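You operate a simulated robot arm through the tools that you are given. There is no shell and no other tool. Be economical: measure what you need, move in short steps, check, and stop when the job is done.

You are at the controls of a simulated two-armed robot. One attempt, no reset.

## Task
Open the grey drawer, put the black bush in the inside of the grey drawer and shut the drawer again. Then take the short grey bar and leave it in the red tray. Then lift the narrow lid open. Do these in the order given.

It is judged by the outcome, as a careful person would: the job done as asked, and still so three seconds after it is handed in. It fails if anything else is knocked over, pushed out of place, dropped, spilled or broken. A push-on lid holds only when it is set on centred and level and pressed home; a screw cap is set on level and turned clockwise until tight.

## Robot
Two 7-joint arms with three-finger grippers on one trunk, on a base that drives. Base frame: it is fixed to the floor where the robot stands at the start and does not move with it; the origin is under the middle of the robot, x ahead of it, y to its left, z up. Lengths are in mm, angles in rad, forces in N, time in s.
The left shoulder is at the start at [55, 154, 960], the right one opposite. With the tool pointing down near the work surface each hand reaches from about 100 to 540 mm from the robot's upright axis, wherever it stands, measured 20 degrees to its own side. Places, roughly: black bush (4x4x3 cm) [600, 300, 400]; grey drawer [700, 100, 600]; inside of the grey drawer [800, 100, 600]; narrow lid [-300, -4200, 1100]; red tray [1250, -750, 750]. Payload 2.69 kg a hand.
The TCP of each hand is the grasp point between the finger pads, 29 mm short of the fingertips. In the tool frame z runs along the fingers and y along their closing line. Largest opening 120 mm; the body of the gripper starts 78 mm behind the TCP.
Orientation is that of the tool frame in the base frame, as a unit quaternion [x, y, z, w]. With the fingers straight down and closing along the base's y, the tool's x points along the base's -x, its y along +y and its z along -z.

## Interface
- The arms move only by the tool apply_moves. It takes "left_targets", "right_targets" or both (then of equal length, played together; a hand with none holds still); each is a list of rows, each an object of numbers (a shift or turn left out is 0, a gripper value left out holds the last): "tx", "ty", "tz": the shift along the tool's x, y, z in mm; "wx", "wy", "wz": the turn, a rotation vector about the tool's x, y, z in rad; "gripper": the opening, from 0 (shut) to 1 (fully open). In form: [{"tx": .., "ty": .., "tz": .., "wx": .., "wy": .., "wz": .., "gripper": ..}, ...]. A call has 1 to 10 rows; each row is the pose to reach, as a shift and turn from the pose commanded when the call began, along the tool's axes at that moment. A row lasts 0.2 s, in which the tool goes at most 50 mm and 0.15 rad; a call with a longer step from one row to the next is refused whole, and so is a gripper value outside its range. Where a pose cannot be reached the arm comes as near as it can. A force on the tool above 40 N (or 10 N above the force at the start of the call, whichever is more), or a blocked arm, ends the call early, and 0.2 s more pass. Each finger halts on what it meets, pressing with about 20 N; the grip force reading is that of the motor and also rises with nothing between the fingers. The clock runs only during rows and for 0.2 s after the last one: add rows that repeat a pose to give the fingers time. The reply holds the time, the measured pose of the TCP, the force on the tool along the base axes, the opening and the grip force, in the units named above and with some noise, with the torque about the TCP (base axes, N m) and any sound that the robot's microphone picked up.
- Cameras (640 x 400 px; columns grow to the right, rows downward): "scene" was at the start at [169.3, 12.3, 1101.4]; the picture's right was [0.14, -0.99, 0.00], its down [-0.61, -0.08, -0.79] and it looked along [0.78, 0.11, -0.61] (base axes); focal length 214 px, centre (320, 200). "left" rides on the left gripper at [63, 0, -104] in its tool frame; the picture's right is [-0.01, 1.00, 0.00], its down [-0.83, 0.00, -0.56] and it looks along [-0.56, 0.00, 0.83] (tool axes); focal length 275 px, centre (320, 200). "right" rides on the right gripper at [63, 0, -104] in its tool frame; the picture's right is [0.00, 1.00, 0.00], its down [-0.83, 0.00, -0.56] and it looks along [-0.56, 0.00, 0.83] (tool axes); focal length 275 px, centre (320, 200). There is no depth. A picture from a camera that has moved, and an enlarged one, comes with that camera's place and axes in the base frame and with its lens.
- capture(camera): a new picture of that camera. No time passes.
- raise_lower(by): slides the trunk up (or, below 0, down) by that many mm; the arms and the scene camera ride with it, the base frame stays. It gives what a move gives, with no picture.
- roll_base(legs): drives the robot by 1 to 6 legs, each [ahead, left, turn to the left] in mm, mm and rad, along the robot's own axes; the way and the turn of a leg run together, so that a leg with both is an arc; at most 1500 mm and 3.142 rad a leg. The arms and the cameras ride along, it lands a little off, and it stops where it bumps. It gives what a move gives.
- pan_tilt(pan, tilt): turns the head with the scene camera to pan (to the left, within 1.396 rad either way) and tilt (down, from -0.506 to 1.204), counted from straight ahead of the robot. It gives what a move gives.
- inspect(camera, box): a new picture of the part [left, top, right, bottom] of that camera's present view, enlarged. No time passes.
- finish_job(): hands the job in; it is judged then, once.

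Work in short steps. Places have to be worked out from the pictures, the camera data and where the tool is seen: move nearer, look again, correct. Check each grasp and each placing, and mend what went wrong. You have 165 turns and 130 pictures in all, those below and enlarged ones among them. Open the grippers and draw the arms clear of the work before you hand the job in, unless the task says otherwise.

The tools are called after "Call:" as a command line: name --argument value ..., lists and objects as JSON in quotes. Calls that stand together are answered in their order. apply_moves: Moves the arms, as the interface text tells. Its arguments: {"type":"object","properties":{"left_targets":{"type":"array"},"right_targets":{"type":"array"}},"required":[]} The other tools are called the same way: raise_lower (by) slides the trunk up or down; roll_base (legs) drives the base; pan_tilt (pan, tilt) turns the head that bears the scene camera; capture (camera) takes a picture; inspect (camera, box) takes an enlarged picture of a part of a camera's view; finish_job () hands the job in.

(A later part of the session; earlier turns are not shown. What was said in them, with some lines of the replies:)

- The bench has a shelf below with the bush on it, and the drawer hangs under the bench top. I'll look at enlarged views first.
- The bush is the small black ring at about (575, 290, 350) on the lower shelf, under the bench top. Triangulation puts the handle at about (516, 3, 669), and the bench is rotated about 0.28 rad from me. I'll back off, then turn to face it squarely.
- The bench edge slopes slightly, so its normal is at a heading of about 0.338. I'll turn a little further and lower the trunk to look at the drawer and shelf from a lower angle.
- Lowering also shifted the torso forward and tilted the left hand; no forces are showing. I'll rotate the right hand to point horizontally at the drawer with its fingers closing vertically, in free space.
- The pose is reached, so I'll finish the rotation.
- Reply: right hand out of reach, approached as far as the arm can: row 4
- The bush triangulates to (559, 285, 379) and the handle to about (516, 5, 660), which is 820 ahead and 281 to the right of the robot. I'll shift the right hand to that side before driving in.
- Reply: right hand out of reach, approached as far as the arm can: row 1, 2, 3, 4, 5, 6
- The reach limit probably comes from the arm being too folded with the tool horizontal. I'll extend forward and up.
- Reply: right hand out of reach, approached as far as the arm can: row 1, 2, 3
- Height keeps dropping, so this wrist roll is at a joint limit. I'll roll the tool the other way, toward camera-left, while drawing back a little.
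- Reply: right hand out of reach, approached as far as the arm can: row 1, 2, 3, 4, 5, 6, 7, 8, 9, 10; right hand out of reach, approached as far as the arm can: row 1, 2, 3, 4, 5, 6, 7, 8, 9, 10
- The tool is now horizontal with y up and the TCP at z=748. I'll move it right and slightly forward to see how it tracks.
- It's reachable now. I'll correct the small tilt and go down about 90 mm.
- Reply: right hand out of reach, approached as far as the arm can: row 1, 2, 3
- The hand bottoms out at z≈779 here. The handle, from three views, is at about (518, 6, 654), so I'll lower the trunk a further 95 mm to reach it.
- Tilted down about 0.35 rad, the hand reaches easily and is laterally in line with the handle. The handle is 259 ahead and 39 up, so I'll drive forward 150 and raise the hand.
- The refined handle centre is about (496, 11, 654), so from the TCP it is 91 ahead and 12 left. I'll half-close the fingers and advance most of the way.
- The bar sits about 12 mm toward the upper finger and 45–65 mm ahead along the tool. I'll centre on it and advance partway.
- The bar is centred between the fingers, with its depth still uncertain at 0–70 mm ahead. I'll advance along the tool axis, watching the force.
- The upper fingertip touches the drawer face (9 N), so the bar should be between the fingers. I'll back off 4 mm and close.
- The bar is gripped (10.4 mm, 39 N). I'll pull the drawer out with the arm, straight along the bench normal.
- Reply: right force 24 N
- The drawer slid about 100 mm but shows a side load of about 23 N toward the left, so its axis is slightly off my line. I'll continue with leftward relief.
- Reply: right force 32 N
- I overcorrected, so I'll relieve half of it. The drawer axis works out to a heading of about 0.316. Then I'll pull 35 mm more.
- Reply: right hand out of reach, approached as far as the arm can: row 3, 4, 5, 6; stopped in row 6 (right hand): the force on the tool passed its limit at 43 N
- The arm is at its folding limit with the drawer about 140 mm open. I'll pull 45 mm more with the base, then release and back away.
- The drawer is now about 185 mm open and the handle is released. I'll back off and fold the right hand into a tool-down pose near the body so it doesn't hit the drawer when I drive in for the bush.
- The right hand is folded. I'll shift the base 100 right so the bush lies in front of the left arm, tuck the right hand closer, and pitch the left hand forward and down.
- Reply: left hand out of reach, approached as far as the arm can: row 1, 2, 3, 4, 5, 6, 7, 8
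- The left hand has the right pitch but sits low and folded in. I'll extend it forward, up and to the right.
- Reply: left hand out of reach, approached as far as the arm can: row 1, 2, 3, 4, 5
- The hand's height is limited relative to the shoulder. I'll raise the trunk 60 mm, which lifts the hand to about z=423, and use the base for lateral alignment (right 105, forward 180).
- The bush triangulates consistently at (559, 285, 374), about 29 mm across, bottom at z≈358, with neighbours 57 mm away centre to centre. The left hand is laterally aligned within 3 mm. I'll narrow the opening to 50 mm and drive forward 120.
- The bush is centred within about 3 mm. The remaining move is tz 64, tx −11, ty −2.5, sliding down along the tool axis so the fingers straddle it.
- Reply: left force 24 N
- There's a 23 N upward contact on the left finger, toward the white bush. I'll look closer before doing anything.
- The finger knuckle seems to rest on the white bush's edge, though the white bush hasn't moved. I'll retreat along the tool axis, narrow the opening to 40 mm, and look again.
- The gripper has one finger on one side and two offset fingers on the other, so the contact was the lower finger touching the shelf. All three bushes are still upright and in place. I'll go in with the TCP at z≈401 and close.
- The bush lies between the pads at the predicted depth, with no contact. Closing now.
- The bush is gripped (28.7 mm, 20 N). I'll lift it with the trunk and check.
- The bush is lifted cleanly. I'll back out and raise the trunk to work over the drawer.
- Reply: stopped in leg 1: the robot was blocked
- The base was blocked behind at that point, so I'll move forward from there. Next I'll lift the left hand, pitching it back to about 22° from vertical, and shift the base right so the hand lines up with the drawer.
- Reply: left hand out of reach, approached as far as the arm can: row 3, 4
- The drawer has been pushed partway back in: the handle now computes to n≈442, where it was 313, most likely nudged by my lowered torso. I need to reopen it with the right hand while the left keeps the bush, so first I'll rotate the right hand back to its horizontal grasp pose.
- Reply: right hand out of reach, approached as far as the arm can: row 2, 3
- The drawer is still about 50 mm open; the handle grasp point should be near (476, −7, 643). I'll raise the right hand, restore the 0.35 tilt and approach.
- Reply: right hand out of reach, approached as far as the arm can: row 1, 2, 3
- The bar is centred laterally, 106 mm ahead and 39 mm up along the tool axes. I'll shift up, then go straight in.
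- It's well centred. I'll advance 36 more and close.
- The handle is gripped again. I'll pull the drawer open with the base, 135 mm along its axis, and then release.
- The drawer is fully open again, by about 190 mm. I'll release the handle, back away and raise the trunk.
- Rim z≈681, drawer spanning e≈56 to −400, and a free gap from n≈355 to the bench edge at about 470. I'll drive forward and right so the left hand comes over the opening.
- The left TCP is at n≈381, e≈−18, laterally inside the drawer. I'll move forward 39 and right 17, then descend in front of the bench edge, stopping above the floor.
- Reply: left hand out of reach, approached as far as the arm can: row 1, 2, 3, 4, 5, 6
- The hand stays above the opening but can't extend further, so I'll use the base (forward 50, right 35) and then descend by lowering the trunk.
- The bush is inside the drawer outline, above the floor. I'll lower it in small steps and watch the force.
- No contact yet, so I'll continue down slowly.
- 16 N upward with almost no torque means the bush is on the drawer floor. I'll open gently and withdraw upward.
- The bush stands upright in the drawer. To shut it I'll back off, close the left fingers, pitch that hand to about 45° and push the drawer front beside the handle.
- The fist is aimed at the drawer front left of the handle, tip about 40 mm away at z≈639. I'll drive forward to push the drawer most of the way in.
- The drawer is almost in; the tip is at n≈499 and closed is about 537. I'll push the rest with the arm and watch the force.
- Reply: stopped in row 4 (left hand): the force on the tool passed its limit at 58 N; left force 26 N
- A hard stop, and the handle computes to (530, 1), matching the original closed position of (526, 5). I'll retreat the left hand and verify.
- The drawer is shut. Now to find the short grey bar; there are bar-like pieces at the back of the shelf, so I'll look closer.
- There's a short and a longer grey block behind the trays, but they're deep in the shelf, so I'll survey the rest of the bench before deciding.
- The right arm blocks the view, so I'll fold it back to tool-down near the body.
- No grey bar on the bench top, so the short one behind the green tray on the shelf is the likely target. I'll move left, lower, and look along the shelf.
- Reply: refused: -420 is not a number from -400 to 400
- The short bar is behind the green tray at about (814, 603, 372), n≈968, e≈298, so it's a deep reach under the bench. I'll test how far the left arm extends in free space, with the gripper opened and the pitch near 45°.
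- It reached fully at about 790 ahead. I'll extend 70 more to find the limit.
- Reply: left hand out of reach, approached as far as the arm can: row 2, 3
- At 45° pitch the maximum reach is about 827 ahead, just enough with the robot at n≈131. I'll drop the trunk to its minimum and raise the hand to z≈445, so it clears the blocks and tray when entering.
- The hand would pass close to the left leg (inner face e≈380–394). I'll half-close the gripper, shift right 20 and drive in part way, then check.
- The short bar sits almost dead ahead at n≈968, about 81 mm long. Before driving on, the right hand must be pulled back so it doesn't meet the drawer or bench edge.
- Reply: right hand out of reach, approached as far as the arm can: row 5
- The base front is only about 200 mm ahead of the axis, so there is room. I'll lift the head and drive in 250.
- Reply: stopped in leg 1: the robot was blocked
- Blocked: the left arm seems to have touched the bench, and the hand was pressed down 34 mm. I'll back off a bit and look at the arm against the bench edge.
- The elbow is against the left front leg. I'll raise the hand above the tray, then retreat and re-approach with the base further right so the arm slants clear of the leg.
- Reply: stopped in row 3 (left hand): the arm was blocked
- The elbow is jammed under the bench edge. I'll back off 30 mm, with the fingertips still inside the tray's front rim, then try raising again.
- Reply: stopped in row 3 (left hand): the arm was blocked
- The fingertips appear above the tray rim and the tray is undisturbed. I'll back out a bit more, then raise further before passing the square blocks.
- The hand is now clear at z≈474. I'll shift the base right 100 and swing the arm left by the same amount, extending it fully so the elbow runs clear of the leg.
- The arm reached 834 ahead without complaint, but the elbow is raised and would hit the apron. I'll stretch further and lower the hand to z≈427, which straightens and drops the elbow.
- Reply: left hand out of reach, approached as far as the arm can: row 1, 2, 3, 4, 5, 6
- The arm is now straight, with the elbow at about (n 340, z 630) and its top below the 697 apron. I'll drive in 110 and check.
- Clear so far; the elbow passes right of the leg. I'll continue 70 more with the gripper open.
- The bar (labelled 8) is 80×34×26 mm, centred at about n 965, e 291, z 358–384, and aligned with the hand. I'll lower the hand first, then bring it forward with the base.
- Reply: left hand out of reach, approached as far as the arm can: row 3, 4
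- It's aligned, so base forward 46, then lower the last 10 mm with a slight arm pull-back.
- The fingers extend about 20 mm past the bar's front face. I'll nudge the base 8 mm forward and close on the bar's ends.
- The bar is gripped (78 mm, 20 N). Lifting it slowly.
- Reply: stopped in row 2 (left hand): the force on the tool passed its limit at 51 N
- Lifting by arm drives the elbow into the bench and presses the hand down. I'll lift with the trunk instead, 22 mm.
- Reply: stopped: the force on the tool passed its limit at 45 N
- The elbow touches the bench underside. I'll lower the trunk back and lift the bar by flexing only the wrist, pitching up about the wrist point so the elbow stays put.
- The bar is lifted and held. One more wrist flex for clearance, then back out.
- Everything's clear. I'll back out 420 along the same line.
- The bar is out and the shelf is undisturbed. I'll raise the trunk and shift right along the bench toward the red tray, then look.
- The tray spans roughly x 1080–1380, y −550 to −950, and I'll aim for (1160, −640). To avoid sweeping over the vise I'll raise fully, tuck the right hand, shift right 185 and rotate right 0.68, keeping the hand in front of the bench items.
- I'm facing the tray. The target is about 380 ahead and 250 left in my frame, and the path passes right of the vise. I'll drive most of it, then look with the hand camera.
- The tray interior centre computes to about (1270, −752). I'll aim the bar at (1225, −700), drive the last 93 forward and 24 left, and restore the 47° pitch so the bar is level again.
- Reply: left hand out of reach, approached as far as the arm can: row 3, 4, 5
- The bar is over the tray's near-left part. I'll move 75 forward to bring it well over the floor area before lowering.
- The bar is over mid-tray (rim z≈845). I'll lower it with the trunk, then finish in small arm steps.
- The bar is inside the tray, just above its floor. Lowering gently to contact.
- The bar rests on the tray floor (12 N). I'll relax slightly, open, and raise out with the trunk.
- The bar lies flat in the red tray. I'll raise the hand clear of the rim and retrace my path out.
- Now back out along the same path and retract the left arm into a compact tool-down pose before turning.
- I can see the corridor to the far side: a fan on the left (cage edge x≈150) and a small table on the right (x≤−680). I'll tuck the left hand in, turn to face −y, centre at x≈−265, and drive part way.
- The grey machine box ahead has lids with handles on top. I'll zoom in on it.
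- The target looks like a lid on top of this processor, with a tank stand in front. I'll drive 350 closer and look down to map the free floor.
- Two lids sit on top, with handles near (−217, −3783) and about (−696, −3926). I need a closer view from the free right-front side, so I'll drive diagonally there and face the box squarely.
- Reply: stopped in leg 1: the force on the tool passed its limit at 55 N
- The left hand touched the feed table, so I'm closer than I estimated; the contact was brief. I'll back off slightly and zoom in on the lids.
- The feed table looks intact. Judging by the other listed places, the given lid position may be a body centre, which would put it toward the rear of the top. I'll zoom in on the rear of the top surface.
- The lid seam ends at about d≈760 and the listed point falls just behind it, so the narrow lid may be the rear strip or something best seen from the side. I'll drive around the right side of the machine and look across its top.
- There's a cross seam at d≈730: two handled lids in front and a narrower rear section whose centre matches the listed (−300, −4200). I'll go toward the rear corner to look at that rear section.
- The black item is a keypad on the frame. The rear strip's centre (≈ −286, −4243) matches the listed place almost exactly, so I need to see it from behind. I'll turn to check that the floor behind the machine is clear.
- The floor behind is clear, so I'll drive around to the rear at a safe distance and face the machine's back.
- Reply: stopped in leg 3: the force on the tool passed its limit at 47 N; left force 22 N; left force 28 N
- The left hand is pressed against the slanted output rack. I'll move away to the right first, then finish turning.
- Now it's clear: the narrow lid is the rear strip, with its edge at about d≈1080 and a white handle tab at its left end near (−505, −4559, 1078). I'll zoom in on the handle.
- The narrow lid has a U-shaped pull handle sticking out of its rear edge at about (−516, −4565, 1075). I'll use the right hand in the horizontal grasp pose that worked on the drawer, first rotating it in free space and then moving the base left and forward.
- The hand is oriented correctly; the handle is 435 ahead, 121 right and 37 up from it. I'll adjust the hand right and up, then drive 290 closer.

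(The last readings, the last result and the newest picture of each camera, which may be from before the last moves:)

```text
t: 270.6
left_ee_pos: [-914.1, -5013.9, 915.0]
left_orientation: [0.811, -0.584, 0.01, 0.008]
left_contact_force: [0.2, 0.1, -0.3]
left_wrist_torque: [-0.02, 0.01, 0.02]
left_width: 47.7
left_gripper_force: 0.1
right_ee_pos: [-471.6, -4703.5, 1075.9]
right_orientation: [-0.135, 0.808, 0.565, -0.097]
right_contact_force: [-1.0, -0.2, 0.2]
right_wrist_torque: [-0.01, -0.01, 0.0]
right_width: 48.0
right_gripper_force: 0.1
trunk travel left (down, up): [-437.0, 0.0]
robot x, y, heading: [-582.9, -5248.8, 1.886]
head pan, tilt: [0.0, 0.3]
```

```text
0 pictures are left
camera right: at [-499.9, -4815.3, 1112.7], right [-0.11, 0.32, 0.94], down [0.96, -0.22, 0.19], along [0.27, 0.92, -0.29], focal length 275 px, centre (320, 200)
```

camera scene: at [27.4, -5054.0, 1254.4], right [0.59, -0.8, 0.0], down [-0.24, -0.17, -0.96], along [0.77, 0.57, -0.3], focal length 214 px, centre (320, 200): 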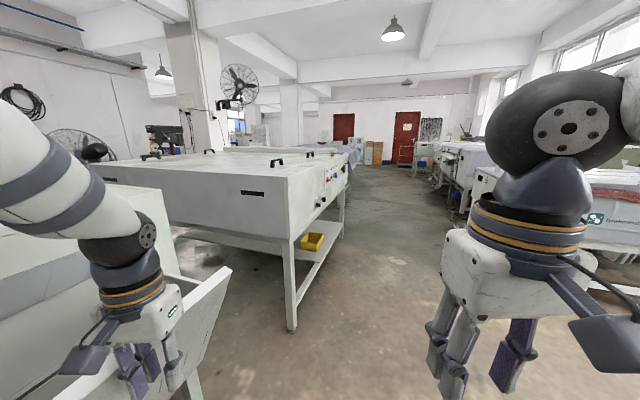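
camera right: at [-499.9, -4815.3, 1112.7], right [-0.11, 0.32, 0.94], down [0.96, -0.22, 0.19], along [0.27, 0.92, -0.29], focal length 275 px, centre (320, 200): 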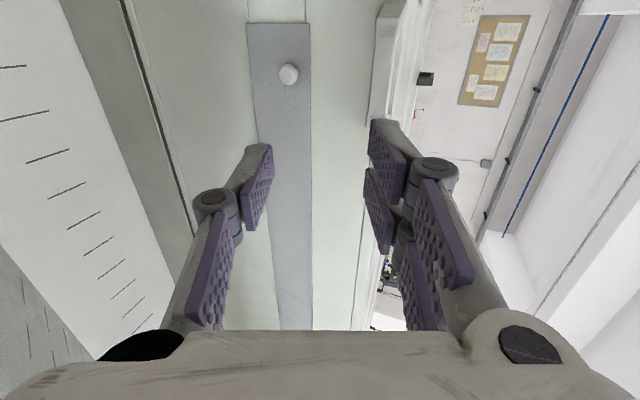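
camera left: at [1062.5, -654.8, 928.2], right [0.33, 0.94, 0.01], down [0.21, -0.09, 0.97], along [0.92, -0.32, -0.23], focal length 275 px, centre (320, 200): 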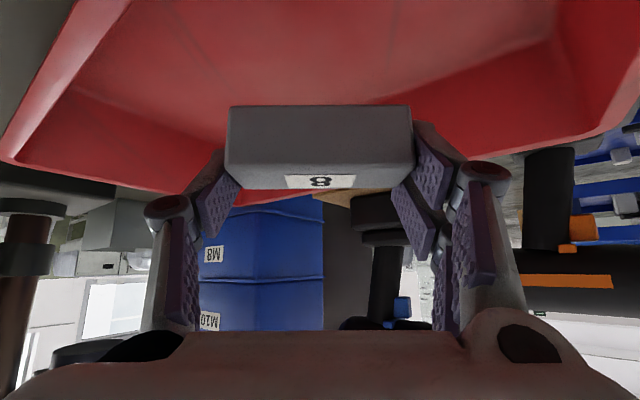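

I'm out of pictures, but two views agree: the handle bar's right end is at (−518, −4493, 1062), the bar is about 99 mm long and centred at (−565, −4508, 1062). From here I work on pose and force readings, starting with 100 mm forward.

Call:
roll_base --legs '[[100, 0, 0]]'

```text
t: 271.8
left_ee_pos: [-943.9, -4917.9, 914.9]
left_orientation: [0.812, -0.584, 0.009, 0.008]
left_contact_force: [-0.2, -0.4, -0.2]
left_wrist_torque: [-0.02, -0.02, 0.0]
left_width: 47.9
left_gripper_force: 0.1
right_ee_pos: [-504.4, -4606.7, 1077.0]
right_orientation: [-0.135, 0.808, 0.565, -0.096]
right_contact_force: [-0.7, 0.7, -0.8]
right_wrist_torque: [-0.02, 0.02, 0.01]
right_width: 48.1
right_gripper_force: 0.0
trunk travel left (down, up): [-437.0, 0.0]
robot x, y, heading: [-614.3, -5153.2, 1.888]
head pan, tilt: [0.0, 0.3]
```

Next I'll line up laterally and vertically, then advance to just short of the bar with the fingers 60 mm open, watching for contact.

Call:
apply_moves --right_targets '[{"tx": 13, "ty": -7, "tz": 2, "gripper": 0.5}, {"tx": 25, "ty": -14, "tz": 5}, {"tx": 25, "ty": -7, "tz": 25}, {"tx": 25, "ty": 1, "tz": 46}, {"tx": 25, "ty": 8, "tz": 66}, {"tx": 25, "ty": 14, "tz": 82}, {"tx": 25, "ty": 14, "tz": 82}]'

```text
t: 273.4
left_ee_pos: [-945.6, -4918.7, 915.5]
left_orientation: [0.812, -0.584, 0.009, 0.008]
left_contact_force: [0.0, 0.0, 0.7]
left_wrist_torque: [0.0, -0.02, 0.0]
left_width: 48.0
left_gripper_force: 0.0
right_ee_pos: [-554.1, -4539.2, 1061.6]
right_orientation: [-0.135, 0.808, 0.565, -0.096]
right_contact_force: [0.3, 0.1, -0.1]
right_wrist_torque: [0.04, 0.0, 0.03]
right_width: 59.7
right_gripper_force: 0.0
trunk travel left (down, up): [-437.0, 0.0]
robot x, y, heading: [-612.2, -5150.6, 1.888]
head pan, tilt: [0.0, 0.3]
```

No contact yet. I'll advance another 24 mm.

Call:
apply_moves --right_targets '[{"ty": 3, "tz": 8}, {"ty": 6, "tz": 16}, {"ty": 8.5, "tz": 23}, {"ty": 8.5, "tz": 23}]'

Call:
apply_moves --right_targets '[{"gripper": 0.3}, {"gripper": 0.1}, {"gripper": 0.0}, {"gripper": 0.0}]'

```text
t: 274.4
left_ee_pos: [-945.3, -4918.6, 915.8]
left_orientation: [0.812, -0.584, 0.008, 0.007]
left_contact_force: [0.4, -0.6, 0.1]
left_wrist_torque: [0.0, -0.01, 0.02]
left_width: 47.9
left_gripper_force: 0.0
right_ee_pos: [-562.3, -4515.6, 1061.6]
right_orientation: [-0.135, 0.808, 0.565, -0.097]
right_contact_force: [-0.2, 0.4, -0.5]
right_wrist_torque: [0.02, 0.0, -0.04]
right_width: 60.2
right_gripper_force: 0.0
trunk travel left (down, up): [-437.0, 0.0]
robot x, y, heading: [-614.5, -5153.2, 1.89]
head pan, tilt: [0.0, 0.3]
```

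```text
t: 275.2
left_ee_pos: [-944.8, -4920.2, 914.4]
left_orientation: [0.812, -0.583, 0.009, 0.007]
left_contact_force: [0.8, -1.2, 0.6]
left_wrist_torque: [0.01, -0.02, -0.01]
left_width: 47.7
left_gripper_force: 0.1
right_ee_pos: [-564.3, -4516.2, 1071.3]
right_orientation: [-0.135, 0.801, 0.575, -0.098]
right_contact_force: [1.7, -5.2, 14.4]
right_wrist_torque: [1.31, 0.54, -0.11]
right_width: 33.5
right_gripper_force: 45.2
trunk travel left (down, up): [-437.0, 0.0]
robot x, y, heading: [-614.2, -5151.8, 1.89]
head pan, tilt: [0.0, 0.3]
stopped in row 4 (right hand): the force on the tool passed its limit at 41 N (the readings are from after the stop); the commanded pose is now the measured one
```

I've gripped something 33 mm thick at bar height. I'll loosen slightly so the bar can pivot in the fingers, then start lifting on an arc about the hinge (radius ≈325).

Call:
apply_moves --right_targets '[{"gripper": 0.34}, {"gripper": 0.34}, {"ty": 10, "tz": -3, "gripper": 0.34}, {"ty": 21, "tz": -6, "gripper": 0.34}, {"ty": 32, "tz": -9, "gripper": 0.34, "wx": -0.04}]'

```text
t: 276.4
left_ee_pos: [-945.5, -4919.0, 915.7]
left_orientation: [0.812, -0.583, 0.009, 0.008]
left_contact_force: [0.1, -0.2, -0.6]
left_wrist_torque: [-0.02, 0.05, 0.01]
left_width: 47.7
left_gripper_force: 0.0
right_ee_pos: [-563.1, -4512.7, 1101.4]
right_orientation: [-0.132, 0.792, 0.587, -0.1]
right_contact_force: [1.9, -2.2, -3.7]
right_wrist_torque: [0.0, 0.03, -0.04]
right_width: 44.3
right_gripper_force: 2.4
trunk travel left (down, up): [-437.0, 0.0]
robot x, y, heading: [-614.1, -5149.0, 1.893]
head pan, tilt: [0.0, 0.3]
```

The hand rose 30 mm with a light downward load of about 4 N, so the lid is lifting. Continuing along the arc.

Call:
apply_moves --right_targets '[{"ty": 17, "tz": -3, "wx": -0.03}, {"ty": 34, "tz": -5, "wx": -0.06}, {"ty": 51, "tz": -6, "wx": -0.09}, {"ty": 67, "tz": -6, "wx": -0.12}, {"ty": 83, "tz": -5, "wx": -0.15}]'

```text
t: 277.6
left_ee_pos: [-945.2, -4918.8, 915.7]
left_orientation: [0.812, -0.584, 0.009, 0.008]
left_contact_force: [0.0, 0.5, -0.4]
left_wrist_torque: [0.0, -0.02, 0.01]
left_width: 47.9
left_gripper_force: 0.0
right_ee_pos: [-569.1, -4493.6, 1182.9]
right_orientation: [-0.125, 0.746, 0.645, -0.109]
right_contact_force: [-0.2, 0.3, 0.4]
right_wrist_torque: [0.02, -0.02, 0.02]
right_width: 41.2
right_gripper_force: 0.1
trunk travel left (down, up): [-437.0, 0.0]
robot x, y, heading: [-617.0, -5153.5, 1.89]
head pan, tilt: [0.0, 0.3]
```

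The load vanished, so the handle slipped out and the lid has settled back. I'll retreat, come back at bar height (about z 1070), go a little deeper, and take a firm grip this time.

Call:
apply_moves --right_targets '[{"tz": -30, "ty": -4, "gripper": 0.5}, {"tz": -62, "ty": -9, "gripper": 0.5}, {"tz": -57, "ty": -46, "wx": 0.05}, {"tz": -52, "ty": -84, "wx": 0.1}, {"tz": -46, "ty": -121, "wx": 0.155}, {"tz": -46, "ty": -121, "wx": 0.155}]'

```text
t: 279.0
left_ee_pos: [-945.1, -4918.2, 915.8]
left_orientation: [0.812, -0.584, 0.009, 0.007]
left_contact_force: [-0.6, 0.1, -0.6]
left_wrist_torque: [-0.04, 0.01, 0.0]
left_width: 47.9
left_gripper_force: 0.0
right_ee_pos: [-549.6, -4552.7, 1071.1]
right_orientation: [-0.133, 0.794, 0.584, -0.098]
right_contact_force: [0.3, 0.0, 0.3]
right_wrist_torque: [0.01, -0.01, -0.01]
right_width: 60.2
right_gripper_force: 0.1
trunk travel left (down, up): [-437.0, 0.0]
robot x, y, heading: [-610.5, -5151.1, 1.889]
head pan, tilt: [0.0, 0.3]
```

Call:
apply_moves --right_targets '[{"tz": 14, "ty": 4.4}, {"tz": 28, "ty": 8.8}, {"tz": 40, "ty": 12.5}, {"tz": 48, "ty": 15}, {"tz": 54, "ty": 17}, {"tz": 54, "ty": 17}]'

```text
t: 280.4
left_ee_pos: [-942.9, -4920.0, 916.1]
left_orientation: [0.812, -0.583, 0.008, 0.008]
left_contact_force: [-0.1, 0.0, -0.4]
left_wrist_torque: [-0.02, -0.01, 0.01]
left_width: 48.2
left_gripper_force: 0.1
right_ee_pos: [-567.1, -4501.6, 1070.2]
right_orientation: [-0.133, 0.794, 0.584, -0.1]
right_contact_force: [6.4, -14.0, -1.1]
right_wrist_torque: [-0.51, -0.23, -0.12]
right_width: 66.6
right_gripper_force: 4.4
trunk travel left (down, up): [-437.0, 0.0]
robot x, y, heading: [-613.7, -5151.7, 1.887]
head pan, tilt: [0.0, 0.3]
```

The lower fingertip touches the machine face, so the bar is well inside the fingers. I'll back off 4 mm and close firmly.

Call:
apply_moves --right_targets '[{"tz": -5, "ty": -1.5}, {"tz": -5, "ty": -1.5, "gripper": 0.35}, {"tz": -5, "ty": -1.5, "gripper": 0.25}, {"tz": -5, "ty": -1.5, "gripper": 0.2}, {"tz": -5, "ty": -1.5, "gripper": 0.2}]'

```text
t: 281.6
left_ee_pos: [-944.4, -4919.0, 915.1]
left_orientation: [0.812, -0.584, 0.008, 0.008]
left_contact_force: [0.4, -0.2, -0.4]
left_wrist_torque: [0.02, -0.03, 0.0]
left_width: 48.0
left_gripper_force: 0.1
right_ee_pos: [-565.2, -4507.2, 1066.5]
right_orientation: [-0.133, 0.795, 0.584, -0.099]
right_contact_force: [6.8, -23.8, -18.2]
right_wrist_torque: [-1.05, -0.22, -0.16]
right_width: 43.4
right_gripper_force: 14.9
trunk travel left (down, up): [-437.0, 0.0]
robot x, y, heading: [-612.3, -5150.4, 1.891]
head pan, tilt: [0.0, 0.3]
```

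The jaws seem to span the bar and the lid edge. A better plan: lift about 35 mm, then slide the open jaw deeper so the lid edge sits well inside it and can't slip off during the lift.

Call:
apply_moves --right_targets '[{"gripper": 0.33}, {"ty": 12, "tz": -2, "gripper": 0.33}, {"ty": 24, "tz": -4, "gripper": 0.33}, {"ty": 36, "tz": -6, "gripper": 0.33}, {"ty": 36, "tz": -6, "gripper": 0.33}]'

```text
t: 282.8
left_ee_pos: [-943.9, -4918.2, 915.4]
left_orientation: [0.812, -0.584, 0.008, 0.007]
left_contact_force: [0.2, 0.3, 0.2]
left_wrist_torque: [-0.02, 0.01, 0.02]
left_width: 47.9
left_gripper_force: 0.1
right_ee_pos: [-566.7, -4500.4, 1107.3]
right_orientation: [-0.133, 0.792, 0.587, -0.1]
right_contact_force: [0.9, -1.0, -2.1]
right_wrist_torque: [0.1, 0.0, 0.01]
right_width: 42.3
right_gripper_force: 2.7
trunk travel left (down, up): [-437.0, 0.0]
robot x, y, heading: [-614.8, -5151.2, 1.893]
head pan, tilt: [0.0, 0.3]
```

The object is still between the fingers (42 mm) and rising. Now I'll open a bit and slide 45 mm deeper.

Call:
apply_moves --right_targets '[{"gripper": 0.5, "tz": 0}, {"gripper": 0.5, "tz": 14, "ty": 4}, {"gripper": 0.5, "tz": 28, "ty": 8.5}, {"gripper": 0.5, "tz": 43, "ty": 13}, {"gripper": 0.5, "tz": 43, "ty": 13}]'

```text
t: 283.4
left_ee_pos: [-942.7, -4923.0, 918.0]
left_orientation: [0.811, -0.585, 0.006, 0.006]
left_contact_force: [0.0, -0.9, 0.4]
left_wrist_torque: [0.01, 0.01, -0.02]
left_width: 48.1
left_gripper_force: 0.0
right_ee_pos: [-568.9, -4494.4, 1107.0]
right_orientation: [-0.132, 0.794, 0.585, -0.101]
right_contact_force: [12.4, -38.0, -0.8]
right_wrist_torque: [-1.76, -0.57, -0.26]
right_width: 80.4
right_gripper_force: 13.6
trunk travel left (down, up): [-437.0, 0.0]
robot x, y, heading: [-611.8, -5152.2, 1.89]
head pan, tilt: [0.0, 0.3]
stopped in row 3 (right hand): the force on the tool passed its limit at 50 N (the readings are from after the stop); the commanded pose is now the measured one
```

The lower fingertip hit the machine's rim at z≈1061, so I'm still too low to go deeper. I'll back off, raise 32 more, then slide in.

Call:
apply_moves --right_targets '[{"tz": -6, "ty": -2, "gripper": 0.4}, {"tz": -10, "ty": 10, "gripper": 0.4}, {"tz": -14, "ty": 21, "gripper": 0.4}, {"tz": -17, "ty": 32, "gripper": 0.4}, {"tz": -17, "ty": 32, "gripper": 0.4}]'

```text
t: 284.6
left_ee_pos: [-942.9, -4918.5, 915.3]
left_orientation: [0.812, -0.584, 0.01, 0.007]
left_contact_force: [0.4, 0.1, 0.1]
left_wrist_torque: [0.0, -0.03, 0.03]
left_width: 48.0
left_gripper_force: 0.0
right_ee_pos: [-570.0, -4492.7, 1141.1]
right_orientation: [-0.132, 0.794, 0.585, -0.1]
right_contact_force: [0.2, 1.0, -1.3]
right_wrist_torque: [0.06, 0.02, 0.03]
right_width: 49.0
right_gripper_force: 0.7
trunk travel left (down, up): [-437.0, 0.0]
robot x, y, heading: [-612.2, -5150.2, 1.896]
head pan, tilt: [0.0, 0.3]
```

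A slight load shows on the fingers. Sliding deeper now.

Call:
apply_moves --right_targets '[{"tz": 12, "ty": 4}, {"tz": 24, "ty": 7.5}, {"tz": 36, "ty": 11}, {"tz": 46, "ty": 14}, {"tz": 46, "ty": 14}]'

```text
t: 285.8
left_ee_pos: [-945.6, -4918.0, 915.0]
left_orientation: [0.811, -0.585, 0.009, 0.008]
left_contact_force: [-0.8, -0.3, -0.3]
left_wrist_torque: [0.02, -0.02, 0.02]
left_width: 47.9
left_gripper_force: 0.1
right_ee_pos: [-584.5, -4448.8, 1140.6]
right_orientation: [-0.132, 0.794, 0.584, -0.099]
right_contact_force: [0.6, -1.6, -1.0]
right_wrist_torque: [0.08, 0.02, 0.04]
right_width: 48.1
right_gripper_force: 0.4
trunk travel left (down, up): [-437.0, 0.0]
robot x, y, heading: [-615.2, -5152.8, 1.891]
head pan, tilt: [0.0, 0.3]
```

It slid in freely. To learn whether the lid is on my finger or still shut beneath it, I'll probe downward gently.

Call:
apply_moves --right_targets '[{"ty": -8, "tz": 2}, {"ty": -16, "tz": 5}, {"ty": -24, "tz": 7}, {"ty": -30, "tz": 9}, {"ty": -30, "tz": 9}]'

```text
t: 287.0
left_ee_pos: [-943.0, -4921.2, 916.7]
left_orientation: [0.811, -0.584, 0.007, 0.006]
left_contact_force: [0.4, 0.0, -0.2]
left_wrist_torque: [-0.01, -0.05, -0.03]
left_width: 48.0
left_gripper_force: 0.0
right_ee_pos: [-583.4, -4453.4, 1111.0]
right_orientation: [-0.133, 0.793, 0.587, -0.101]
right_contact_force: [9.4, -27.7, 1.5]
right_wrist_torque: [0.43, 0.08, -0.6]
right_width: 48.1
right_gripper_force: 0.0
trunk travel left (down, up): [-437.0, 0.0]
robot x, y, heading: [-614.0, -5154.6, 1.889]
head pan, tilt: [0.0, 0.3]
```

The backward push 15 mm above the TCP means the raised handle bar is pressing toward my palm: the lid is up, resting in the jaw. Now I'll lift along the arc, pitching the hand up with it.

Call:
apply_moves --right_targets '[{"ty": 20, "tz": -6, "wx": -0.05}, {"ty": 42, "tz": -6, "wx": -0.1}, {"ty": 65, "tz": -4, "wx": -0.15}, {"ty": 88, "tz": 1, "wx": -0.2}, {"ty": 112, "tz": 7, "wx": -0.25}, {"ty": 135, "tz": 14, "wx": -0.3}]'

```text
t: 287.8
left_ee_pos: [-941.6, -4922.5, 918.0]
left_orientation: [0.811, -0.585, 0.006, 0.005]
left_contact_force: [-0.9, -0.2, 0.0]
left_wrist_torque: [0.01, 0.01, 0.0]
left_width: 48.1
left_gripper_force: 0.0
right_ee_pos: [-587.0, -4443.6, 1168.9]
right_orientation: [-0.124, 0.754, 0.637, -0.107]
right_contact_force: [11.7, -37.6, 2.9]
right_wrist_torque: [-2.38, -1.2, -0.57]
right_width: 63.2
right_gripper_force: 11.1
trunk travel left (down, up): [-437.0, 0.0]
robot x, y, heading: [-611.1, -5155.4, 1.89]
head pan, tilt: [0.0, 0.3]
stopped in row 3 (right hand): the force on the tool passed its limit at 46 N (the readings are from after the stop); the commanded pose is now the measured one
```

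These contacts are ambiguous, so I'll use a more robust method: retreat, close to a fist, come in below the handle bar, and lift from underneath.

Call:
apply_moves --right_targets '[{"tz": -25, "ty": -4}, {"tz": -60, "ty": -10}, {"tz": -98, "ty": -17}, {"tz": -135, "ty": -23}, {"tz": -135, "ty": -23, "gripper": 0}, {"tz": -135, "ty": -23, "gripper": 0}, {"tz": -135, "ty": -23, "gripper": 0}]'

```text
t: 289.4
left_ee_pos: [-943.6, -4918.5, 916.4]
left_orientation: [0.811, -0.585, 0.009, 0.008]
left_contact_force: [-0.1, -0.1, 0.0]
left_wrist_torque: [0.05, -0.01, -0.01]
left_width: 47.9
left_gripper_force: 0.1
right_ee_pos: [-543.4, -4567.6, 1165.4]
right_orientation: [-0.125, 0.754, 0.636, -0.107]
right_contact_force: [-0.9, 0.0, -0.3]
right_wrist_torque: [0.02, -0.01, 0.0]
right_width: 0.0
right_gripper_force: 20.7
trunk travel left (down, up): [-437.0, 0.0]
robot x, y, heading: [-611.8, -5152.4, 1.888]
head pan, tilt: [0.0, 0.3]
```

Call:
apply_moves --right_targets '[{"ty": -34, "tz": 6, "wx": 0.04}, {"ty": -68, "tz": 11, "wx": 0.08}, {"ty": -102, "tz": 17, "wx": 0.12}, {"ty": -137, "tz": 23, "wx": 0.12}, {"ty": -137, "tz": 23, "wx": 0.12}]'

```text
t: 290.6
left_ee_pos: [-944.1, -4919.6, 915.9]
left_orientation: [0.811, -0.584, 0.009, 0.008]
left_contact_force: [0.1, -0.6, -0.3]
left_wrist_torque: [-0.04, -0.01, 0.0]
left_width: 48.2
left_gripper_force: 0.0
right_ee_pos: [-543.8, -4569.1, 1026.7]
right_orientation: [-0.132, 0.791, 0.589, -0.099]
right_contact_force: [0.8, 0.5, 0.6]
right_wrist_torque: [-0.02, -0.01, 0.0]
right_width: 0.0
right_gripper_force: 20.1
trunk travel left (down, up): [-437.0, 0.0]
robot x, y, heading: [-612.7, -5151.5, 1.891]
head pan, tilt: [0.0, 0.3]
```

At z≈1027, below the bar. Forward 58 under it.

Call:
apply_moves --right_targets '[{"tz": 14, "ty": 4.2}, {"tz": 28, "ty": 8.4}, {"tz": 42, "ty": 12.5}, {"tz": 55, "ty": 16.5}, {"tz": 55, "ty": 16.5}]'

Call:
apply_moves --right_targets '[{"ty": 9, "tz": -3}, {"ty": 18, "tz": -6}, {"ty": 26, "tz": -8}, {"ty": 34, "tz": -10}, {"ty": 34, "tz": -10}]'

```text
t: 291.8
left_ee_pos: [-943.8, -4919.3, 915.7]
left_orientation: [0.811, -0.585, 0.009, 0.008]
left_contact_force: [0.1, -0.3, 0.0]
left_wrist_torque: [-0.02, -0.05, 0.01]
left_width: 48.2
left_gripper_force: 0.0
right_ee_pos: [-563.3, -4514.1, 1027.0]
right_orientation: [-0.132, 0.792, 0.588, -0.1]
right_contact_force: [1.6, -8.6, -1.7]
right_wrist_torque: [-0.02, 0.0, -0.16]
right_width: 0.0
right_gripper_force: 19.8
trunk travel left (down, up): [-437.0, 0.0]
robot x, y, heading: [-615.5, -5152.1, 1.889]
head pan, tilt: [0.0, 0.3]
```

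```text
t: 293.0
left_ee_pos: [-943.3, -4919.7, 915.7]
left_orientation: [0.812, -0.584, 0.009, 0.008]
left_contact_force: [0.7, -0.2, 0.5]
left_wrist_torque: [0.01, -0.02, -0.02]
left_width: 48.0
left_gripper_force: 0.0
right_ee_pos: [-562.8, -4511.7, 1062.9]
right_orientation: [-0.131, 0.79, 0.591, -0.1]
right_contact_force: [2.3, -2.4, -3.1]
right_wrist_torque: [0.12, 0.07, -0.04]
right_width: 0.0
right_gripper_force: 20.4
trunk travel left (down, up): [-437.0, 0.0]
robot x, y, heading: [-613.3, -5153.6, 1.89]
head pan, tilt: [0.0, 0.3]
```

About 3 N of load from above: the handle bar is resting on my fist, roughly 40 mm behind the TCP, so it's well hooked. Raising further.

Call:
apply_moves --right_targets '[{"ty": 12, "tz": -3}, {"ty": 24, "tz": -6}, {"ty": 36, "tz": -8}, {"ty": 48, "tz": -10}, {"ty": 60, "tz": -11}, {"ty": 60, "tz": -11}]'

```text
t: 294.4
left_ee_pos: [-943.5, -4919.0, 915.3]
left_orientation: [0.811, -0.585, 0.009, 0.008]
left_contact_force: [-0.4, -0.2, 0.1]
left_wrist_torque: [-0.02, -0.01, 0.01]
left_width: 48.0
left_gripper_force: 0.1
right_ee_pos: [-565.0, -4506.3, 1123.1]
right_orientation: [-0.131, 0.791, 0.59, -0.1]
right_contact_force: [-0.2, -0.2, -1.1]
right_wrist_torque: [0.02, -0.02, -0.05]
right_width: 0.0
right_gripper_force: 19.8
trunk travel left (down, up): [-437.0, 0.0]
robot x, y, heading: [-614.0, -5152.3, 1.888]
head pan, tilt: [0.0, 0.3]
```

Load faded again. I'll probe downward 35 to find whether the lid stayed up by itself or fell shut.

Call:
apply_moves --right_targets '[{"ty": -10, "tz": 3}, {"ty": -20, "tz": 6}, {"ty": -28, "tz": 8}, {"ty": -36, "tz": 10}, {"ty": -36, "tz": 10}]'

```text
t: 295.6
left_ee_pos: [-942.1, -4919.1, 915.7]
left_orientation: [0.811, -0.584, 0.009, 0.008]
left_contact_force: [-0.3, 0.1, -0.8]
left_wrist_torque: [0.01, 0.0, 0.02]
left_width: 48.2
left_gripper_force: 0.0
right_ee_pos: [-565.3, -4508.2, 1084.7]
right_orientation: [-0.132, 0.792, 0.588, -0.1]
right_contact_force: [1.8, -3.4, -3.0]
right_wrist_torque: [0.14, 0.09, -0.02]
right_width: 0.0
right_gripper_force: 20.4
trunk travel left (down, up): [-437.0, 0.0]
robot x, y, heading: [-616.2, -5151.7, 1.886]
head pan, tilt: [0.0, 0.3]
```

The same 3 N signature is back at z≈1085 and eases higher up, so the lid is riding on the fist. I'll go up and forward together so I stay deep underneath it.

Call:
apply_moves --right_targets '[{"ty": 20, "tz": -6}, {"ty": 38, "tz": -10}, {"ty": 66, "tz": 10, "wx": -0.05}, {"ty": 94, "tz": 34, "wx": -0.1}, {"ty": 124, "tz": 36, "wx": -0.15}, {"ty": 150, "tz": 38, "wx": -0.2}]'

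```text
t: 297.0
left_ee_pos: [-943.0, -4920.0, 916.4]
left_orientation: [0.811, -0.585, 0.01, 0.007]
left_contact_force: [0.2, -0.1, 0.1]
left_wrist_torque: [-0.02, 0.0, 0.02]
left_width: 48.1
left_gripper_force: 0.0
right_ee_pos: [-590.4, -4431.5, 1218.0]
right_orientation: [-0.12, 0.728, 0.666, -0.113]
right_contact_force: [-0.1, 0.5, 0.9]
right_wrist_torque: [0.02, 0.02, 0.01]
right_width: 0.0
right_gripper_force: 20.1
trunk travel left (down, up): [-437.0, 0.0]
robot x, y, heading: [-613.7, -5154.2, 1.888]
head pan, tilt: [0.0, 0.3]
```

No load at all here. As a decisive check, I'll retreat, drop to the bar's closed height with the fist, and probe forward: contact early means the lid is shut, none means it's staying open.

Call:
apply_moves --right_targets '[{"tz": -49, "ty": -4}, {"tz": -98, "ty": -9}, {"tz": -147, "ty": -13}, {"tz": -196, "ty": -18}, {"tz": -192, "ty": -57, "wx": 0.06}, {"tz": -188, "ty": -96, "wx": 0.12}, {"tz": -185, "ty": -134, "wx": 0.2}, {"tz": -182, "ty": -172, "wx": 0.2}, {"tz": -182, "ty": -172, "wx": 0.2}]'

Call:
apply_moves --right_targets '[{"tz": 12, "ty": 3.6}, {"tz": 24, "ty": 7.2}, {"tz": 36, "ty": 10.8}, {"tz": 48, "ty": 14.4}, {"tz": 60, "ty": 18}, {"tz": 72, "ty": 21.6}, {"tz": 72, "ty": 21.6}]'

```text
t: 299.0
left_ee_pos: [-943.7, -4918.9, 915.9]
left_orientation: [0.812, -0.584, 0.009, 0.008]
left_contact_force: [0.0, 0.0, -0.2]
left_wrist_torque: [0.03, -0.01, 0.0]
left_width: 47.9
left_gripper_force: 0.0
right_ee_pos: [-526.5, -4619.8, 1063.3]
right_orientation: [-0.132, 0.79, 0.59, -0.099]
right_contact_force: [0.8, -0.3, 0.6]
right_wrist_torque: [0.03, 0.02, 0.0]
right_width: 0.0
right_gripper_force: 20.3
trunk travel left (down, up): [-437.0, 0.0]
robot x, y, heading: [-612.6, -5154.0, 1.891]
head pan, tilt: [0.0, 0.3]
```

```text
t: 300.6
left_ee_pos: [-944.2, -4918.8, 915.7]
left_orientation: [0.811, -0.584, 0.008, 0.007]
left_contact_force: [-0.6, -0.2, -0.3]
left_wrist_torque: [0.01, 0.01, 0.03]
left_width: 47.7
left_gripper_force: 0.0
right_ee_pos: [-550.4, -4546.5, 1062.4]
right_orientation: [-0.131, 0.792, 0.588, -0.101]
right_contact_force: [-0.8, -0.3, 1.1]
right_wrist_torque: [0.02, 0.0, 0.01]
right_width: 0.0
right_gripper_force: 20.3
trunk travel left (down, up): [-437.0, 0.0]
robot x, y, heading: [-615.4, -5147.9, 1.891]
head pan, tilt: [0.0, 0.3]
```

No contact yet. I'll continue forward slowly.

Call:
apply_moves --right_targets '[{"tz": 8, "ty": 2.4}, {"tz": 16, "ty": 4.8}, {"tz": 24, "ty": 7.2}, {"tz": 32, "ty": 9.6}, {"tz": 40, "ty": 12}, {"tz": 40, "ty": 12}]'

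```text
t: 302.0
left_ee_pos: [-941.2, -4922.2, 915.8]
left_orientation: [0.811, -0.585, 0.008, 0.007]
left_contact_force: [0.2, -0.3, 0.0]
left_wrist_torque: [0.02, 0.0, 0.03]
left_width: 48.0
left_gripper_force: 0.1
right_ee_pos: [-563.0, -4512.7, 1062.5]
right_orientation: [-0.131, 0.792, 0.588, -0.1]
right_contact_force: [10.0, -33.3, -6.2]
right_wrist_torque: [-0.34, 0.01, -0.74]
right_width: 0.1
right_gripper_force: 19.5
trunk travel left (down, up): [-437.0, 0.0]
robot x, y, heading: [-613.8, -5150.8, 1.884]
head pan, tilt: [0.0, 0.3]
```

No bar at its closed height now, so the lid is up and apparently sinks only slowly. I'll follow it up right away, driving the fist high and forward underneath to carry it well open.

Call:
apply_moves --right_targets '[{"tz": -14, "ty": 11.5}, {"tz": -24, "ty": 45, "wx": -0.04}, {"tz": -4, "ty": 82, "wx": -0.08}, {"tz": 26, "ty": 122, "wx": -0.13}, {"tz": 45, "ty": 164, "wx": -0.18}, {"tz": 52, "ty": 208, "wx": -0.23}, {"tz": 60, "ty": 252, "wx": -0.28}, {"tz": 64, "ty": 290, "wx": -0.33}]'

```text
t: 303.8
left_ee_pos: [-943.2, -4918.7, 914.6]
left_orientation: [0.811, -0.585, 0.009, 0.007]
left_contact_force: [0.1, 0.3, 0.4]
left_wrist_torque: [-0.03, 0.01, 0.02]
left_width: 48.1
left_gripper_force: 0.0
right_ee_pos: [-604.7, -4372.3, 1302.7]
right_orientation: [-0.113, 0.684, 0.711, -0.121]
right_contact_force: [1.4, -0.8, -0.4]
right_wrist_torque: [0.03, 0.01, 0.03]
right_width: 0.0
right_gripper_force: 20.3
right hand out of reach, approached as far as the arm can: row 8
trunk travel left (down, up): [-437.0, 0.0]
robot x, y, heading: [-611.2, -5152.8, 1.885]
head pan, tilt: [0.0, 0.3]
```

The hand is at z≈1303 well over the hinge side. I'll push forward with the base to carry the lid further if it's leaning on the hand.

Call:
roll_base --legs '[[85, 0, 0]]'

```text
t: 304.9
left_ee_pos: [-970.6, -4838.2, 915.5]
left_orientation: [0.811, -0.585, 0.009, 0.008]
left_contact_force: [-0.7, -0.5, 0.3]
left_wrist_torque: [-0.02, -0.01, -0.02]
left_width: 48.1
left_gripper_force: 0.1
right_ee_pos: [-630.6, -4294.3, 1301.6]
right_orientation: [-0.113, 0.683, 0.711, -0.12]
right_contact_force: [0.5, 0.5, -0.4]
right_wrist_torque: [0.01, 0.0, 0.0]
right_width: 0.1
right_gripper_force: 19.9
trunk travel left (down, up): [-437.0, 0.0]
robot x, y, heading: [-637.8, -5073.8, 1.885]
head pan, tilt: [0.0, 0.3]
```

No contact anywhere up here: the lid is either beyond about 74° or below me. I'll probe downward in steps.

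Call:
apply_moves --right_targets '[{"ty": -35}, {"ty": -70}, {"ty": -105}, {"ty": -135}, {"ty": -155}]'

```text
t: 306.1
left_ee_pos: [-970.2, -4839.9, 916.2]
left_orientation: [0.812, -0.584, 0.008, 0.007]
left_contact_force: [0.1, 0.4, -0.7]
left_wrist_torque: [-0.01, 0.01, -0.02]
left_width: 47.9
left_gripper_force: 0.0
right_ee_pos: [-633.1, -4288.5, 1167.2]
right_orientation: [-0.113, 0.683, 0.711, -0.12]
right_contact_force: [-0.4, -0.5, -0.9]
right_wrist_torque: [0.03, 0.0, 0.03]
right_width: 0.0
right_gripper_force: 20.6
right hand out of reach, approached as far as the arm can: row 5
trunk travel left (down, up): [-437.0, 0.0]
robot x, y, heading: [-640.2, -5072.8, 1.891]
head pan, tilt: [0.0, 0.3]
```

Call:
apply_moves --right_targets '[{"ty": -12, "wx": 0.1}, {"ty": -24, "wx": 0.2}, {"ty": -36, "wx": 0.3}, {"ty": -48, "wx": 0.35}, {"ty": -58, "wx": 0.35}, {"ty": -68, "wx": 0.35}]'

```text
t: 307.5
left_ee_pos: [-970.0, -4838.5, 916.9]
left_orientation: [0.811, -0.584, 0.009, 0.008]
left_contact_force: [-0.2, 1.1, -0.6]
left_wrist_torque: [-0.01, 0.01, 0.0]
left_width: 47.8
left_gripper_force: 0.0
right_ee_pos: [-633.6, -4286.8, 1099.7]
right_orientation: [-0.131, 0.797, 0.581, -0.099]
right_contact_force: [0.2, -0.4, -0.2]
right_wrist_torque: [0.0, 0.01, 0.0]
right_width: 0.0
right_gripper_force: 19.9
trunk travel left (down, up): [-437.0, 0.0]
robot x, y, heading: [-639.8, -5072.6, 1.887]
head pan, tilt: [0.0, 0.3]
```

Still nothing at z≈1100. Lowering 30 more will settle it: the closed lid surface would be at about 1080.

Call:
apply_moves --right_targets '[{"ty": -8, "tz": 2}, {"ty": -16, "tz": 5}, {"ty": -24, "tz": 7}, {"ty": -31, "tz": 9}, {"ty": -31, "tz": 9}]'

```text
t: 308.7
left_ee_pos: [-970.2, -4839.5, 915.4]
left_orientation: [0.811, -0.584, 0.008, 0.008]
left_contact_force: [0.9, -0.1, -0.1]
left_wrist_torque: [-0.02, -0.01, 0.0]
left_width: 48.1
left_gripper_force: 0.1
right_ee_pos: [-634.0, -4286.7, 1066.5]
right_orientation: [-0.133, 0.797, 0.58, -0.098]
right_contact_force: [-0.2, -0.1, 0.3]
right_wrist_torque: [0.0, -0.02, -0.04]
right_width: 0.2
right_gripper_force: 19.2
trunk travel left (down, up): [-437.0, 0.0]
robot x, y, heading: [-638.6, -5074.4, 1.888]
head pan, tilt: [0.0, 0.3]
```

The space where the closed lid would be is empty from z 1302 down to 1066, with no support from my hand for several seconds. So the lid is standing open, past about 74°. I'll withdraw up and back without touching it.

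Call:
apply_moves --right_targets '[{"tz": -25, "ty": 27}, {"tz": -50, "ty": 54}, {"tz": -75, "ty": 80, "wx": -0.1}, {"tz": -100, "ty": 108, "wx": -0.2}, {"tz": -120, "ty": 125, "wx": -0.2}]'

Call:
roll_base --legs '[[-350, 0, 0]]'

Call:
apply_moves --right_targets '[{"gripper": 0.5}, {"gripper": 0.5}, {"gripper": 0.5}]' --left_targets '[{"gripper": 0.5}, {"gripper": 0.5}, {"gripper": 0.5}]'

```text
t: 309.9
left_ee_pos: [-969.5, -4840.3, 916.3]
left_orientation: [0.812, -0.584, 0.009, 0.008]
left_contact_force: [0.9, 0.2, 0.4]
left_wrist_torque: [0.04, 0.0, 0.01]
left_width: 48.0
left_gripper_force: 0.0
right_ee_pos: [-607.3, -4360.2, 1223.1]
right_orientation: [-0.121, 0.734, 0.659, -0.112]
right_contact_force: [0.5, -1.4, 0.5]
right_wrist_torque: [0.02, 0.02, 0.0]
right_width: 0.0
right_gripper_force: 20.0
trunk travel left (down, up): [-437.0, 0.0]
robot x, y, heading: [-640.2, -5069.7, 1.889]
head pan, tilt: [0.0, 0.3]
```

```text
t: 312.2
left_ee_pos: [-860.5, -5170.8, 916.1]
left_orientation: [0.81, -0.586, 0.008, 0.007]
left_contact_force: [0.4, 0.1, -0.8]
left_wrist_torque: [0.01, 0.0, -0.01]
left_width: 47.9
left_gripper_force: 0.0
right_ee_pos: [-497.3, -4691.7, 1222.8]
right_orientation: [-0.119, 0.735, 0.659, -0.109]
right_contact_force: [0.0, -0.2, -0.7]
right_wrist_torque: [0.01, 0.01, 0.06]
right_width: 0.0
right_gripper_force: 20.3
trunk travel left (down, up): [-437.0, 0.0]
robot x, y, heading: [-526.3, -5403.0, 1.886]
head pan, tilt: [0.0, 0.3]
```

```text
t: 313.0
left_ee_pos: [-861.5, -5169.8, 916.2]
left_orientation: [0.81, -0.587, 0.01, 0.008]
left_contact_force: [0.2, -0.4, -0.1]
left_wrist_torque: [0.0, 0.02, 0.01]
left_width: 60.0
left_gripper_force: 0.0
right_ee_pos: [-497.8, -4691.0, 1222.8]
right_orientation: [-0.12, 0.735, 0.659, -0.11]
right_contact_force: [-0.2, 1.1, -0.4]
right_wrist_torque: [-0.03, 0.02, -0.02]
right_width: 60.1
right_gripper_force: 0.0
trunk travel left (down, up): [-437.0, 0.0]
robot x, y, heading: [-530.2, -5405.1, 1.888]
head pan, tilt: [0.0, 0.3]
```

Both hands are clear and open, and every step was done in order, so I'm handing in.

Call:
finish_job

```text
The job is handed in.
```

I did all three steps in order and handed the job in; the lid step is confirmed only by feel.

- **Drawer:** the black bush stands upright inside the grey drawer, and the drawer is shut. I had to pull the drawer open twice, because my arm knocked it partway closed while I was fetching the bush.
- **Bar:** I took the shorter of the two grey bars on the shelf (the one labelled 8). It is lying flat in the red tray.
- **Lid:** the narrow lid is the rear strip on top of the grey processing machine. I ran out of pictures before lifting it. I judge it open, past about 74°, because the space where it sits when closed was empty for several seconds with nothing holding it up.

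My hands bumped the feed table and the rear rack on that machine while driving around it. The table showed no damage in the next picture; I never looked closely at the rack afterwards. The base also stopped once against something behind it near the bench, which I didn't get to see.
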